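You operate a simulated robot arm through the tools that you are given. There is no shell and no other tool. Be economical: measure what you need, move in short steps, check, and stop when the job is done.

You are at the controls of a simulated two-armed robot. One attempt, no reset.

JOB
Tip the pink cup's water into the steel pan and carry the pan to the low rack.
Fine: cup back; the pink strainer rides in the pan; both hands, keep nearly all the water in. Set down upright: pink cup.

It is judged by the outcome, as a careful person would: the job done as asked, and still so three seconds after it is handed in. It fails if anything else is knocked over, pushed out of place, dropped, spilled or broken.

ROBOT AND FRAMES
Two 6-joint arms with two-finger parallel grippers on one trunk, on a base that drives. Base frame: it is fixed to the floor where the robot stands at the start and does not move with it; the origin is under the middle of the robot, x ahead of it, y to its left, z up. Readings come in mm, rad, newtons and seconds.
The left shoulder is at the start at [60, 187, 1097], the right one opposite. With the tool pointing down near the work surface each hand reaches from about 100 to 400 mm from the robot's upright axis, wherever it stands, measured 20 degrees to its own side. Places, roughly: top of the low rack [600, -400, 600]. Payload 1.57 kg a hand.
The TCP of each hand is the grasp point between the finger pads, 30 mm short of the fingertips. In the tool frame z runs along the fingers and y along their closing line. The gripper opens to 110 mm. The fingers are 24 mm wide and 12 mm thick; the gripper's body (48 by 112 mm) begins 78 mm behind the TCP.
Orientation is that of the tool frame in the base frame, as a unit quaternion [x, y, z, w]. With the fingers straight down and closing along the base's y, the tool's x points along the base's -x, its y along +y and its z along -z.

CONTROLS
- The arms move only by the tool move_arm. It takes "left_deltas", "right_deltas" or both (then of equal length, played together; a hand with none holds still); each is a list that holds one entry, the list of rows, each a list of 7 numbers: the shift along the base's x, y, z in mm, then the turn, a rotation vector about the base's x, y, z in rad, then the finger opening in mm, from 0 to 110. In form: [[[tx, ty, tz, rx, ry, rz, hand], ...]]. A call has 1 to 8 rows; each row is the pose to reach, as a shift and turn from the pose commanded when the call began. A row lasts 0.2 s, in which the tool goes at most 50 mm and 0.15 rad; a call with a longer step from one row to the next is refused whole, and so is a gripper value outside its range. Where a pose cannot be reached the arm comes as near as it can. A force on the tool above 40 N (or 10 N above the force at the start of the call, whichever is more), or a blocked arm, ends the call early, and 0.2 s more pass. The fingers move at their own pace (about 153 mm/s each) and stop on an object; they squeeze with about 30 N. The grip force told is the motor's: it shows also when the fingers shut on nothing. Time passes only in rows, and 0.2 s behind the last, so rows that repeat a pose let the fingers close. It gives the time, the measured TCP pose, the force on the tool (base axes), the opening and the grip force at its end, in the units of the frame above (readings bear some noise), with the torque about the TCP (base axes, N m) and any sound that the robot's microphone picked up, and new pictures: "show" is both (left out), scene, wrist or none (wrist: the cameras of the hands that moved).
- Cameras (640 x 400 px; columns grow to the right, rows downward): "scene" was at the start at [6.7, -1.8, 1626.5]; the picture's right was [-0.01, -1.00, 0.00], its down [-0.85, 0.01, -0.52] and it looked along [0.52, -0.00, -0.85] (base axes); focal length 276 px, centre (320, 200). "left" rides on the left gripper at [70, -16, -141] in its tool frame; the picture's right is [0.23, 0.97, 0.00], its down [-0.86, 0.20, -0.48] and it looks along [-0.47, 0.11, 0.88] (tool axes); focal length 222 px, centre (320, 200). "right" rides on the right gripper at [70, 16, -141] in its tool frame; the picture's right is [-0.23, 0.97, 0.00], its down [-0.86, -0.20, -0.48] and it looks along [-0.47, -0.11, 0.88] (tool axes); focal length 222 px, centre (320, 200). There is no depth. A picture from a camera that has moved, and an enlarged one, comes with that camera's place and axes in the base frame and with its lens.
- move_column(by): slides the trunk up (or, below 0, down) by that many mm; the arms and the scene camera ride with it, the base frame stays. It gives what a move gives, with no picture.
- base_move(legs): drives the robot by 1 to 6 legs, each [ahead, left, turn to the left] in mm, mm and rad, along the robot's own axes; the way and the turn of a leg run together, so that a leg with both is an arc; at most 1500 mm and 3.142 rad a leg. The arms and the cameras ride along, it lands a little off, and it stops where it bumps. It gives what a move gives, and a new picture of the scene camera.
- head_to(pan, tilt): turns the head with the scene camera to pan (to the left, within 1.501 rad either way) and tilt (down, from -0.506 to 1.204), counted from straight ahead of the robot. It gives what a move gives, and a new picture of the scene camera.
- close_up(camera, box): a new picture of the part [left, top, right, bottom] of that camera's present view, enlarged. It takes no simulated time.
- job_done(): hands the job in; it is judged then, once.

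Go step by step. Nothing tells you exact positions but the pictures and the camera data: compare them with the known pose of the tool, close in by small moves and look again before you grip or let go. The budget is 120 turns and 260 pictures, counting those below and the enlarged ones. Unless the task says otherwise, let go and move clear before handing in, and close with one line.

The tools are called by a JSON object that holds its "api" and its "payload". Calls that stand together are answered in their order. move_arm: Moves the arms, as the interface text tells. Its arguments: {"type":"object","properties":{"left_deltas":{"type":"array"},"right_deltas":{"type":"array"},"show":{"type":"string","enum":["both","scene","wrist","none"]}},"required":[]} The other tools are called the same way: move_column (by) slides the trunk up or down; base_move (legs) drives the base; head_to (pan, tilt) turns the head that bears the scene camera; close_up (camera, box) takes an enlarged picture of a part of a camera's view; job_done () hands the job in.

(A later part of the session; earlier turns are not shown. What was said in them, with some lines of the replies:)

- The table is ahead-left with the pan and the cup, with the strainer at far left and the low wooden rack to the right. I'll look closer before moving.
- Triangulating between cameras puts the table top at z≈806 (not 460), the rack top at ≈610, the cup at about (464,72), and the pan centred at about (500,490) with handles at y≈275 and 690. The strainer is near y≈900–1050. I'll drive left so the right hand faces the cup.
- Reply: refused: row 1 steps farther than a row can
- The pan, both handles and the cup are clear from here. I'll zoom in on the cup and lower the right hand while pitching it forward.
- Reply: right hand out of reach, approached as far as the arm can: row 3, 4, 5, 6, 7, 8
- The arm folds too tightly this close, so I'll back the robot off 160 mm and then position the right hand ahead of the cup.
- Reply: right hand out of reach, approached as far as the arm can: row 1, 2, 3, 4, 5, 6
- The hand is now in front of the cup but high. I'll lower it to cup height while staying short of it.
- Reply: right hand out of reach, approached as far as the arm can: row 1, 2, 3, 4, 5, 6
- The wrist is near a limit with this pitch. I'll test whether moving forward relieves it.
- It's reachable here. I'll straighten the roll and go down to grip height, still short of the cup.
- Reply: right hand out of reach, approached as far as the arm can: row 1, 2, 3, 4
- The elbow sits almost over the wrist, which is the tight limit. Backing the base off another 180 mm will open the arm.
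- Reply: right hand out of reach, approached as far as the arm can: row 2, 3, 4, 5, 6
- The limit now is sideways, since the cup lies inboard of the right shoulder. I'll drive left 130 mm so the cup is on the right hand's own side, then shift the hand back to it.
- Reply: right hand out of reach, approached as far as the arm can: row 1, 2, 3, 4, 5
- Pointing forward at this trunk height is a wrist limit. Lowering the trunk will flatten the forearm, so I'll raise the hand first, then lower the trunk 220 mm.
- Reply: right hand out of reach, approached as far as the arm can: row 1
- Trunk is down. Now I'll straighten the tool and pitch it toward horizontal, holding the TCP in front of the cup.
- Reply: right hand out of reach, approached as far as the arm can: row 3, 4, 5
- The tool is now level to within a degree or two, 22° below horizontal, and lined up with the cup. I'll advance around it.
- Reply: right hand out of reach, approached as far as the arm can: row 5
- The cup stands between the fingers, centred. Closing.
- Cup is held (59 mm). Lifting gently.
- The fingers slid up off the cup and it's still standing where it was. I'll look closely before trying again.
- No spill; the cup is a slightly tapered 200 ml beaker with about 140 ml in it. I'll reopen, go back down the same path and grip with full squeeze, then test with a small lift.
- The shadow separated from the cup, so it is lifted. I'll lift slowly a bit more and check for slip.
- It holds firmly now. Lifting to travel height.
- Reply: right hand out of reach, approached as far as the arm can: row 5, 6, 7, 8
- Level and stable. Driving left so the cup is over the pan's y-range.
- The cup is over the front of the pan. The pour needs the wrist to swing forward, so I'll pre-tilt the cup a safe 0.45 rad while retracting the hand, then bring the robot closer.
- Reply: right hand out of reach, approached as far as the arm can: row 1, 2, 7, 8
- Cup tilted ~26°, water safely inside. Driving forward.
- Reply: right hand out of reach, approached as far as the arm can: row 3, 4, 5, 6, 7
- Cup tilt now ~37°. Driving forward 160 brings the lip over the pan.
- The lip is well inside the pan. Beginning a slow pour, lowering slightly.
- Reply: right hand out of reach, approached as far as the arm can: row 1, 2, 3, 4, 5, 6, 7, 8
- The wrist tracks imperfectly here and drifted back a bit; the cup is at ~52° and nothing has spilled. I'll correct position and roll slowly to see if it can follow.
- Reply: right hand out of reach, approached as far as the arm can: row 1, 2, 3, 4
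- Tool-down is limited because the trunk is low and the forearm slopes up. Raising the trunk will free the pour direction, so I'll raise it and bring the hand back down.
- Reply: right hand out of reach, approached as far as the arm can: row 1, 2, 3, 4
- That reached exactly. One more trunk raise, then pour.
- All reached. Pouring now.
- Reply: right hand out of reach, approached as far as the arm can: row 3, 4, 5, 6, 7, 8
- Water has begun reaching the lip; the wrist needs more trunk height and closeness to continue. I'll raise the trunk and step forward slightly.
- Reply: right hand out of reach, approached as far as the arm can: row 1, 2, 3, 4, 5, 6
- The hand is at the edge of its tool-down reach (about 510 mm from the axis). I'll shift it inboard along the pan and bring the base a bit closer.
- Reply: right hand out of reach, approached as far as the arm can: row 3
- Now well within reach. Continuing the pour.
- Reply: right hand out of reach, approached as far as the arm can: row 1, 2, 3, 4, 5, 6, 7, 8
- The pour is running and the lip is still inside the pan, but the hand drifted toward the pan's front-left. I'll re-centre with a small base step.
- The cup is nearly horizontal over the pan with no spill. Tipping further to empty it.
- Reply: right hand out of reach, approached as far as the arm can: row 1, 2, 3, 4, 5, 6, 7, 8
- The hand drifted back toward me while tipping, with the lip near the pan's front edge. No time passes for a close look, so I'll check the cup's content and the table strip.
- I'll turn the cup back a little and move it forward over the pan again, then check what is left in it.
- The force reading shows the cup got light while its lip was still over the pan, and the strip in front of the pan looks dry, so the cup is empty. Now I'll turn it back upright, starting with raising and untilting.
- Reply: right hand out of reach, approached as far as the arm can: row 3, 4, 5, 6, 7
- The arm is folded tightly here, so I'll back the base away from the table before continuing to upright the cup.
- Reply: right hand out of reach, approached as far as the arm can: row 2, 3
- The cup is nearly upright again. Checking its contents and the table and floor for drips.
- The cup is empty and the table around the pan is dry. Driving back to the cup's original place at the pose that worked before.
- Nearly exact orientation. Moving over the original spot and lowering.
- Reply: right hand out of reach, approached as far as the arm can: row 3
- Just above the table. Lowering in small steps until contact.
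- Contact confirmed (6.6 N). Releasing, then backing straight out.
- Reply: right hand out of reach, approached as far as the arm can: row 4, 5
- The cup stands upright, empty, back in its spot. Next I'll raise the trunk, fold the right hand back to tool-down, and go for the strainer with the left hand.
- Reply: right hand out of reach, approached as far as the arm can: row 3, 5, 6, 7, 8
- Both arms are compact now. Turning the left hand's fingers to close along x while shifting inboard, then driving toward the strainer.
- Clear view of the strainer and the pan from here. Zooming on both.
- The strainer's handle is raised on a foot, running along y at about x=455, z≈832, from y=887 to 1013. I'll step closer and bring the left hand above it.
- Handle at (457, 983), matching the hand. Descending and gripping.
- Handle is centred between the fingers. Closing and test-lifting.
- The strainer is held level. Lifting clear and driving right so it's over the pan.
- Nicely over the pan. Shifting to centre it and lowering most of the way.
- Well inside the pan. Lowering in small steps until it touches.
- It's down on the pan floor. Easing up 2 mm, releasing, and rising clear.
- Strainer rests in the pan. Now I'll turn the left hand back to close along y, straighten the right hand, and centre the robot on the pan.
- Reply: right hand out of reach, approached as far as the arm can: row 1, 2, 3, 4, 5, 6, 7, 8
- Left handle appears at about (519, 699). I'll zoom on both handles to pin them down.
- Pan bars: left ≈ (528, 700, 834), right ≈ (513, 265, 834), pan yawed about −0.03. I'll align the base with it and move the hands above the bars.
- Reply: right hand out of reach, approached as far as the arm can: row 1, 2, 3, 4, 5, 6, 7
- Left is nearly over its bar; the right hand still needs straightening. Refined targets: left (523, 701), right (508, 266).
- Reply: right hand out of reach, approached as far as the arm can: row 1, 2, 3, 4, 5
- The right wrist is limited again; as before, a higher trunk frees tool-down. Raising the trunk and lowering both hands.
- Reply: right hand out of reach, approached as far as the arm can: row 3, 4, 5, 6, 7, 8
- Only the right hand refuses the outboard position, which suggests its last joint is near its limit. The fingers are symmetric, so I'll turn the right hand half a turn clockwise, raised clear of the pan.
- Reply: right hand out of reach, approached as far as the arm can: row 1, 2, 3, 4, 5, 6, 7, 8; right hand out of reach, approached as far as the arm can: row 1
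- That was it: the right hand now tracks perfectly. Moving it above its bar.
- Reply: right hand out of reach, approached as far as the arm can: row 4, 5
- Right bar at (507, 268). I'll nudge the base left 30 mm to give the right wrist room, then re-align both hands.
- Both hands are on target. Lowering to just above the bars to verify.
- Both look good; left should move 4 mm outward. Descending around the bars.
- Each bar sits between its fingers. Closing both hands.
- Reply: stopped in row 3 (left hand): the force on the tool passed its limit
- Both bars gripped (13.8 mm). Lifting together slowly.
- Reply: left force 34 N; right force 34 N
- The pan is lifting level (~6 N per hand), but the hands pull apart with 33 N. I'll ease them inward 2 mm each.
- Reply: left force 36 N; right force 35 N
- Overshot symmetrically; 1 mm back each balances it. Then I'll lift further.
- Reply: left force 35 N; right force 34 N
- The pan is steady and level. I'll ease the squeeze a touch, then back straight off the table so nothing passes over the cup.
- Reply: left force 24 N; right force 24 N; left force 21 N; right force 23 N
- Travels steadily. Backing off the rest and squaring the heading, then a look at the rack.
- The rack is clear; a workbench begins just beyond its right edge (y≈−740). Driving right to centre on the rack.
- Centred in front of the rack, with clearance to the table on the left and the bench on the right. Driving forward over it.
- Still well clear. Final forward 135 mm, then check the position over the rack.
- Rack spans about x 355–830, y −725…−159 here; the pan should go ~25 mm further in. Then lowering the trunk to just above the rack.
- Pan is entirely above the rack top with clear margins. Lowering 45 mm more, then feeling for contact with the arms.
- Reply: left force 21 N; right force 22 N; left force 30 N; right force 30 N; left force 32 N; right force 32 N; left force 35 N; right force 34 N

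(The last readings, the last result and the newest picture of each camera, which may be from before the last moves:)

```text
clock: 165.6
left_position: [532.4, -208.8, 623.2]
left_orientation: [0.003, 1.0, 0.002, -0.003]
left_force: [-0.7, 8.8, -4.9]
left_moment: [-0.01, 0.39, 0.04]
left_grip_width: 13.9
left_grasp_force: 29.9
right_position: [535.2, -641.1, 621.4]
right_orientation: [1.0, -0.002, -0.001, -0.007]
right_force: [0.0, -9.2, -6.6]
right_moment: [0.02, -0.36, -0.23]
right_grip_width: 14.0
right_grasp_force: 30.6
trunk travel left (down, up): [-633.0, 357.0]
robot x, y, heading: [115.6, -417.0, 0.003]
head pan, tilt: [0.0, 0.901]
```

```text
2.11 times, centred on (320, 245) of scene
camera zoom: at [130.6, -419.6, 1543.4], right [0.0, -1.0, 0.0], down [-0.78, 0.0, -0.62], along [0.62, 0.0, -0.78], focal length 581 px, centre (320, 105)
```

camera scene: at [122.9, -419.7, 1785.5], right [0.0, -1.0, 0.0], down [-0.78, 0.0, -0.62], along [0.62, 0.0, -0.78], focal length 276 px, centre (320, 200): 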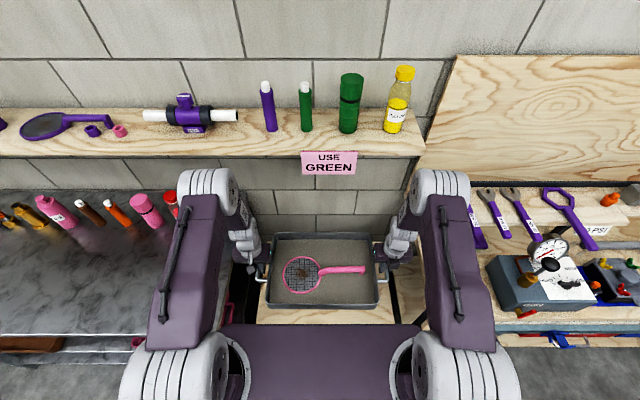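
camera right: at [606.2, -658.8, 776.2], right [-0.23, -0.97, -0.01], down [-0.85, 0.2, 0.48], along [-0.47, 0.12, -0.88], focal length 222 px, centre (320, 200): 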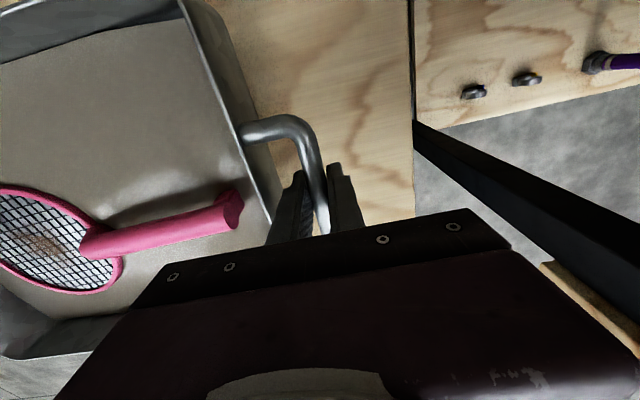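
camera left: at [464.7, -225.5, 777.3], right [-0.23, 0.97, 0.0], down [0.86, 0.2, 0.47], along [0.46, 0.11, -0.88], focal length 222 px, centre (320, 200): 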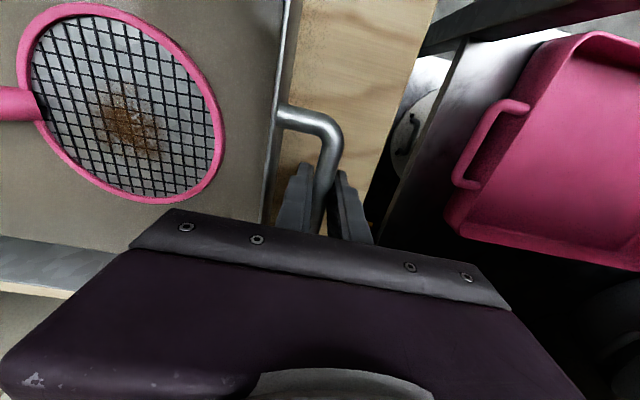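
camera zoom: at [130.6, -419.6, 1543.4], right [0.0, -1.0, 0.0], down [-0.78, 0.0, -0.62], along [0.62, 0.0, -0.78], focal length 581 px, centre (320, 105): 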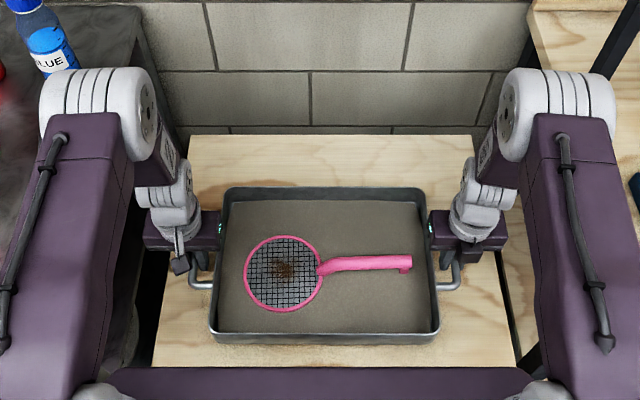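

{"api": "move_arm", "payload": {"left_deltas": [[[0, 0, -2, 0, 0, 0, 0], [0, 0, -4, 0, 0, 0, 0], [0, 0, -6, 0, 0, 0, 0], [0, 0, -8, 0, 0, 0, 0], [0, 0, -10, 0, 0, 0, 0], [0, 0, -12, 0, 0, 0, 0]]], "right_deltas": [[[0, 0, -2, 0, 0, 0, 0], [0, 0, -4, 0, 0, 0, 0], [0, 0, -6, 0, 0, 0, 0], [0, 0, -8, 0, 0, 0, 0], [0, 0, -10, 0, 0, 0, 0], [0, 0, -12, 0, 0, 0, 0]]], "show": "wrist"}}

```text
clock: 167.0
left_position: [533.7, -207.9, 610.6]
left_orientation: [0.003, 1.0, 0.0, -0.003]
left_force: [-1.2, -4.2, -7.2]
left_moment: [0.03, -0.26, -0.12]
left_grip_width: 13.7
left_grasp_force: 30.2
right_position: [533.8, -640.5, 609.2]
right_orientation: [1.0, -0.001, -0.001, -0.007]
right_force: [1.8, 4.5, -5.5]
right_moment: [0.01, 0.28, -0.49]
right_grip_width: 13.7
right_grasp_force: 29.7
trunk travel left (down, up): [-633.0, 357.0]
robot x, y, heading: [116.1, -419.1, -0.001]
head pan, tilt: [0.0, 0.901]
camera right: at [605.5, -658.8, 751.0], right [-0.23, -0.97, -0.01], down [-0.85, 0.19, 0.48], along [-0.47, 0.12, -0.88], focal length 222 px, centre (320, 200)
camera left: at [464.6, -225.2, 752.7], right [-0.22, 0.97, 0.0], down [0.86, 0.2, 0.47], along [0.46, 0.11, -0.88], focal length 222 px, centre (320, 200)
```

right: 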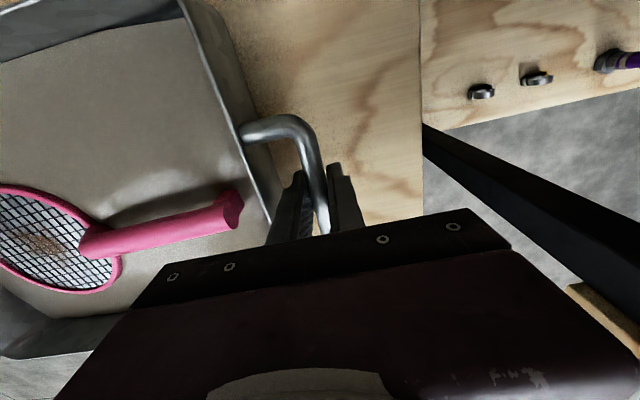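
left: 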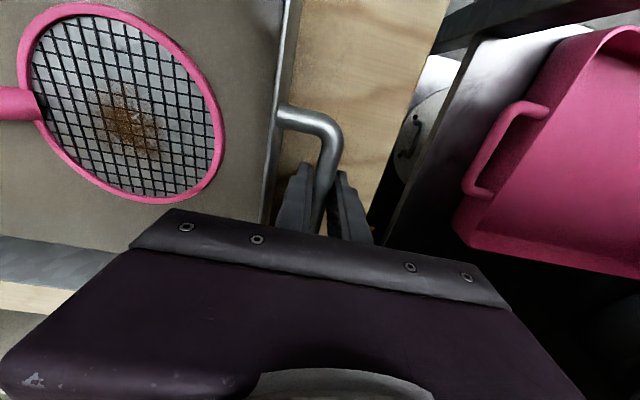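

Triangulating the rack edges again gives a top of about 550, so ~20 mm remain. Continuing gently.

{"api": "move_arm", "payload": {"left_deltas": [[[0, 0, -2, 0, 0, 0, 0], [0, 0, -4, 0, 0, 0, 0], [0, 0, -6, 0, 0, 0, 0], [0, 0, -8, 0, 0, 0, 0], [0, 0, -10, 0, 0, 0, 0], [0, 0, -12, 0, 0, 0, 0], [0, 0, -14, 0, 0, 0, 0]]], "right_deltas": [[[0, 0, -2, 0, 0, 0, 0], [0, 0, -4, 0, 0, 0, 0], [0, 0, -6, 0, 0, 0, 0], [0, 0, -8, 0, 0, 0, 0], [0, 0, -10, 0, 0, 0, 0], [0, 0, -12, 0, 0, 0, 0], [0, 0, -14, 0, 0, 0, 0]]], "show": "none"}}

```text
clock: 168.6
left_position: [533.4, -209.1, 597.4]
left_orientation: [0.001, 1.0, 0.0, -0.002]
left_force: [-0.3, -15.8, -6.9]
left_moment: [0.01, 0.12, -0.07]
left_grip_width: 13.8
left_grasp_force: 30.5
right_position: [535.1, -640.9, 596.5]
right_orientation: [1.0, -0.001, -0.001, -0.007]
right_force: [0.8, 15.4, -6.2]
right_moment: [-0.06, -0.11, -0.22]
right_grip_width: 14.0
right_grasp_force: 30.2
trunk travel left (down, up): [-633.0, 357.0]
robot x, y, heading: [113.6, -418.7, -0.0]
head pan, tilt: [0.0, 0.901]
```

{"api": "move_arm", "payload": {"left_deltas": [[[0, 0, -2, 0, 0, 0, 0], [0, 0, -3, 0, 0, 0, 0], [0, 0, -5, 0, 0, 0, 0], [0, 0, -6, 0, 0, 0, 0], [0, 0, -8, 0, 0, 0, 0], [0, 0, -9, 0, 0, 0, 0]]], "right_deltas": [[[0, 0, -2, 0, 0, 0, 0], [0, 0, -3, 0, 0, 0, 0], [0, 0, -5, 0, 0, 0, 0], [0, 0, -6, 0, 0, 0, 0], [0, 0, -8, 0, 0, 0, 0], [0, 0, -9, 0, 0, 0, 0]]], "show": "wrist"}}

```text
clock: 169.9
left_position: [533.8, -209.1, 591.3]
left_orientation: [0.002, 1.0, 0.001, 0.002]
left_force: [-5.4, 0.0, 20.5]
left_moment: [0.02, 0.4, -0.02]
left_grip_width: 13.8
left_grasp_force: 30.2
right_position: [534.6, -641.2, 590.4]
right_orientation: [1.0, -0.002, 0.003, -0.008]
right_force: [-3.6, -1.0, 18.2]
right_moment: [-0.04, 0.44, -0.2]
right_grip_width: 13.9
right_grasp_force: 30.0
trunk travel left (down, up): [-633.0, 357.0]
robot x, y, heading: [118.1, -417.0, -0.002]
head pan, tilt: [0.0, 0.901]
stopped in row 6 (left hand): the force on the tool passed its limit (the readings are from after the stop); the commanded pose is now the measured one
camera right: at [603.9, -659.6, 733.1], right [-0.23, -0.97, -0.02], down [-0.86, 0.2, 0.48], along [-0.46, 0.12, -0.88], focal length 222 px, centre (320, 200)
camera left: at [463.0, -225.9, 733.5], right [-0.22, 0.97, 0.0], down [0.85, 0.19, 0.48], along [0.47, 0.11, -0.88], focal length 222 px, centre (320, 200)
```

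right: 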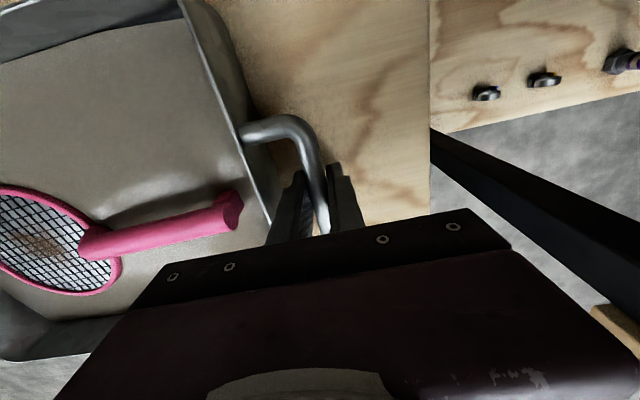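
left: 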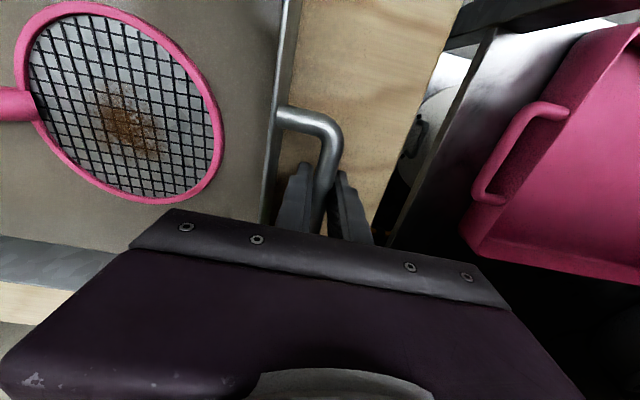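

Both hands felt the rack. Easing off 1 mm, opening to 40 mm, and raising straight up.

{"api": "move_arm", "payload": {"left_deltas": [[[0, 0, 1, 0, 0, 0, 0], [0, 0, 1, 0, 0, 0, 25], [0, 0, 1, 0, 0, 0, 38], [0, 0, 1, 0, 0, 0, 38], [0, 0, 12, 0, 0, 0, 38], [0, 0, 28, 0, 0, 0, 38], [0, 0, 50, 0, 0, 0, 38], [0, 0, 75, 0, 0, 0, 38]]], "right_deltas": [[[0, 0, 1, 0, 0, 0, 0], [0, 0, 1, 0, 0, 0, 25], [0, 0, 1, 0, 0, 0, 38], [0, 0, 1, 0, 0, 0, 38], [0, 0, 12, 0, 0, 0, 38], [0, 0, 28, 0, 0, 0, 38], [0, 0, 50, 0, 0, 0, 38], [0, 0, 75, 0, 0, 0, 38]]]}}

```text
clock: 171.8
left_position: [534.6, -209.1, 666.4]
left_orientation: [0.003, 1.0, 0.0, 0.0]
left_force: [-0.1, -0.5, -0.1]
left_moment: [-0.02, 0.0, 0.01]
left_grip_width: 38.0
left_grasp_force: 0.1
right_position: [535.2, -642.7, 664.8]
right_orientation: [1.0, -0.003, 0.002, -0.007]
right_force: [-1.2, -0.4, 1.1]
right_moment: [0.03, -0.03, -0.01]
right_grip_width: 38.2
right_grasp_force: 0.1
trunk travel left (down, up): [-633.0, 357.0]
robot x, y, heading: [115.5, -417.6, 0.001]
head pan, tilt: [0.0, 0.901]
camera scene: at [128.0, -419.7, 1543.4], right [0.0, -1.0, 0.0], down [-0.78, 0.0, -0.62], along [0.62, 0.0, -0.78], focal length 276 px, centre (320, 200)
camera right: at [605.2, -660.8, 807.1], right [-0.23, -0.97, -0.01], down [-0.86, 0.2, 0.48], along [-0.46, 0.12, -0.88], focal length 222 px, centre (320, 200)
camera left: at [464.6, -225.8, 807.6], right [-0.22, 0.97, 0.0], down [0.86, 0.2, 0.48], along [0.47, 0.11, -0.88], focal length 222 px, centre (320, 200)
```

scene: 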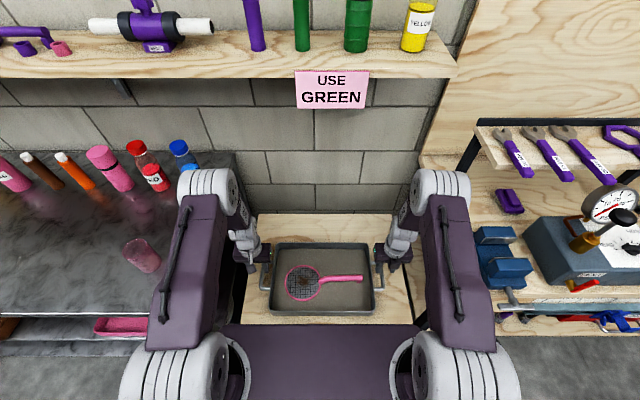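
right: 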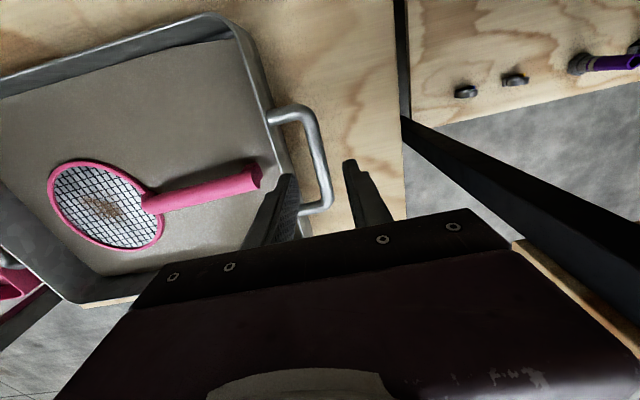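
left: 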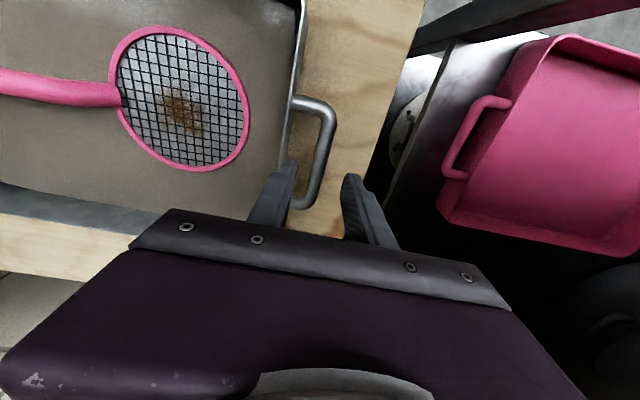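

The pan rests on the rack with the strainer inside, and the cup is still upright on the table. Raising the trunk and backing away, then a final check.

{"api": "move_column", "payload": {"by": 200}}

{"api": "base_move", "payload": {"legs": [[-350, 0, 0]]}}

{"api": "close_up", "payload": {"camera": "scene", "box": [60, 80, 460, 320]}}

```text
clock: 173.9
left_position: [535.2, -210.3, 866.5]
left_orientation: [0.003, 1.0, 0.0, 0.001]
left_force: [0.8, 0.6, -0.4]
left_moment: [0.02, 0.0, 0.01]
left_grip_width: 38.2
left_grasp_force: 0.0
right_position: [536.4, -641.9, 866.1]
right_orientation: [1.0, -0.001, 0.001, -0.007]
right_force: [-0.4, 0.6, 0.5]
right_moment: [0.0, -0.01, 0.02]
right_grip_width: 38.0
right_grasp_force: 0.1
trunk travel left (down, up): [-833.0, 157.0]
robot x, y, heading: [112.8, -417.9, 0.005]
head pan, tilt: [0.0, 0.901]
```

```text
clock: 176.2
left_position: [187.1, -210.8, 865.4]
left_orientation: [0.005, 1.0, -0.001, 0.0]
left_force: [0.3, -0.7, -0.1]
left_moment: [0.03, 0.01, 0.0]
left_grip_width: 38.0
left_grasp_force: 0.0
right_position: [187.1, -644.3, 863.2]
right_orientation: [1.0, -0.003, 0.002, -0.006]
right_force: [0.1, -0.9, -0.8]
right_moment: [0.01, 0.0, 0.0]
right_grip_width: 38.2
right_grasp_force: 0.0
trunk travel left (down, up): [-833.0, 157.0]
robot x, y, heading: [-233.3, -415.5, -0.002]
head pan, tilt: [0.0, 0.901]
camera scene: at [-217.8, -419.2, 1743.4], right [0.0, -1.0, 0.0], down [-0.78, 0.0, -0.62], along [0.62, 0.0, -0.78], focal length 276 px, centre (320, 200)
```

scene: 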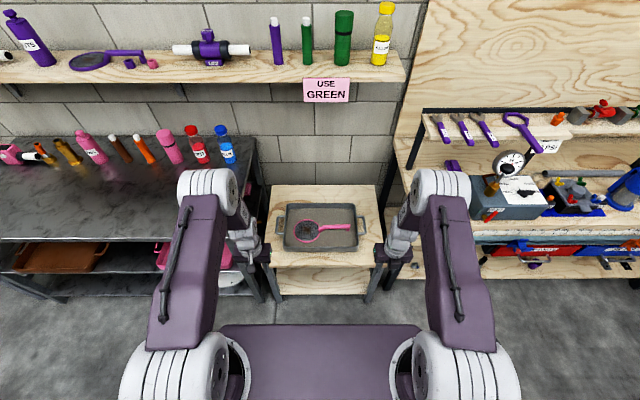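

```text
1.60 times, centred on (260, 200) of scene
camera zoom: at [-217.8, -419.2, 1743.4], right [0.0, -1.0, 0.0], down [-0.78, 0.0, -0.62], along [0.62, 0.0, -0.78], focal length 442 px, centre (416, 200)
```

zoom: 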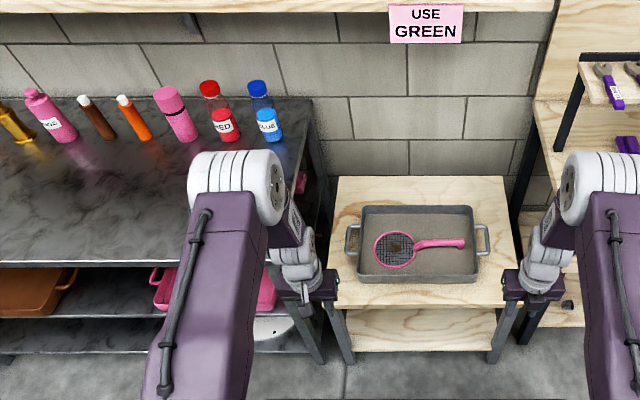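

The pan sits squarely on the rack with the strainer in it. One last look to confirm the cup, which is hidden behind the left arm.

{"api": "head_to", "payload": {"pan": 0.8, "tilt": 0.8}}

```text
clock: 177.3
left_position: [187.6, -211.3, 865.1]
left_orientation: [0.006, 1.0, 0.0, 0.0]
left_force: [-0.2, 0.2, -0.5]
left_moment: [0.01, -0.03, 0.02]
left_grip_width: 38.2
left_grasp_force: 0.0
right_position: [185.4, -643.7, 864.7]
right_orientation: [1.0, -0.004, 0.0, -0.007]
right_force: [-0.2, 0.3, 0.1]
right_moment: [0.0, 0.0, -0.02]
right_grip_width: 38.1
right_grasp_force: 0.0
trunk travel left (down, up): [-833.0, 157.0]
robot x, y, heading: [-231.6, -414.4, -0.008]
head pan, tilt: [0.799, 0.799]
camera scene: at [-238.0, -361.3, 1751.3], right [0.71, -0.7, 0.0], down [-0.5, -0.51, -0.7], along [0.49, 0.5, -0.72], focal length 276 px, centre (320, 200)
```

scene: 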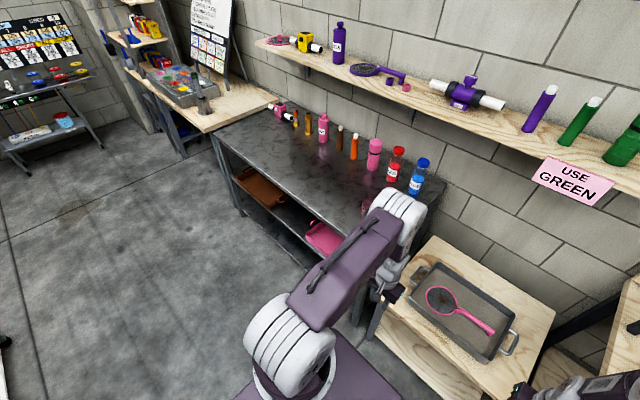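

The cup stands on the table, just visible behind the arm. The table and floor are dry, everything else is in place, and both hands are clear, so I'm handing in.

{"api": "job_done", "payload": {}}

```text
The job is handed in.
```

I poured the water into the steel pan and put the cup back upright in its old spot. I then carried the pan to the low rack with both hands, with the pink strainer inside. While I was emptying the cup, the hand drifted and its lip moved just past the pan's front edge. By then the cup already felt light, and I saw no water on the table or floor.
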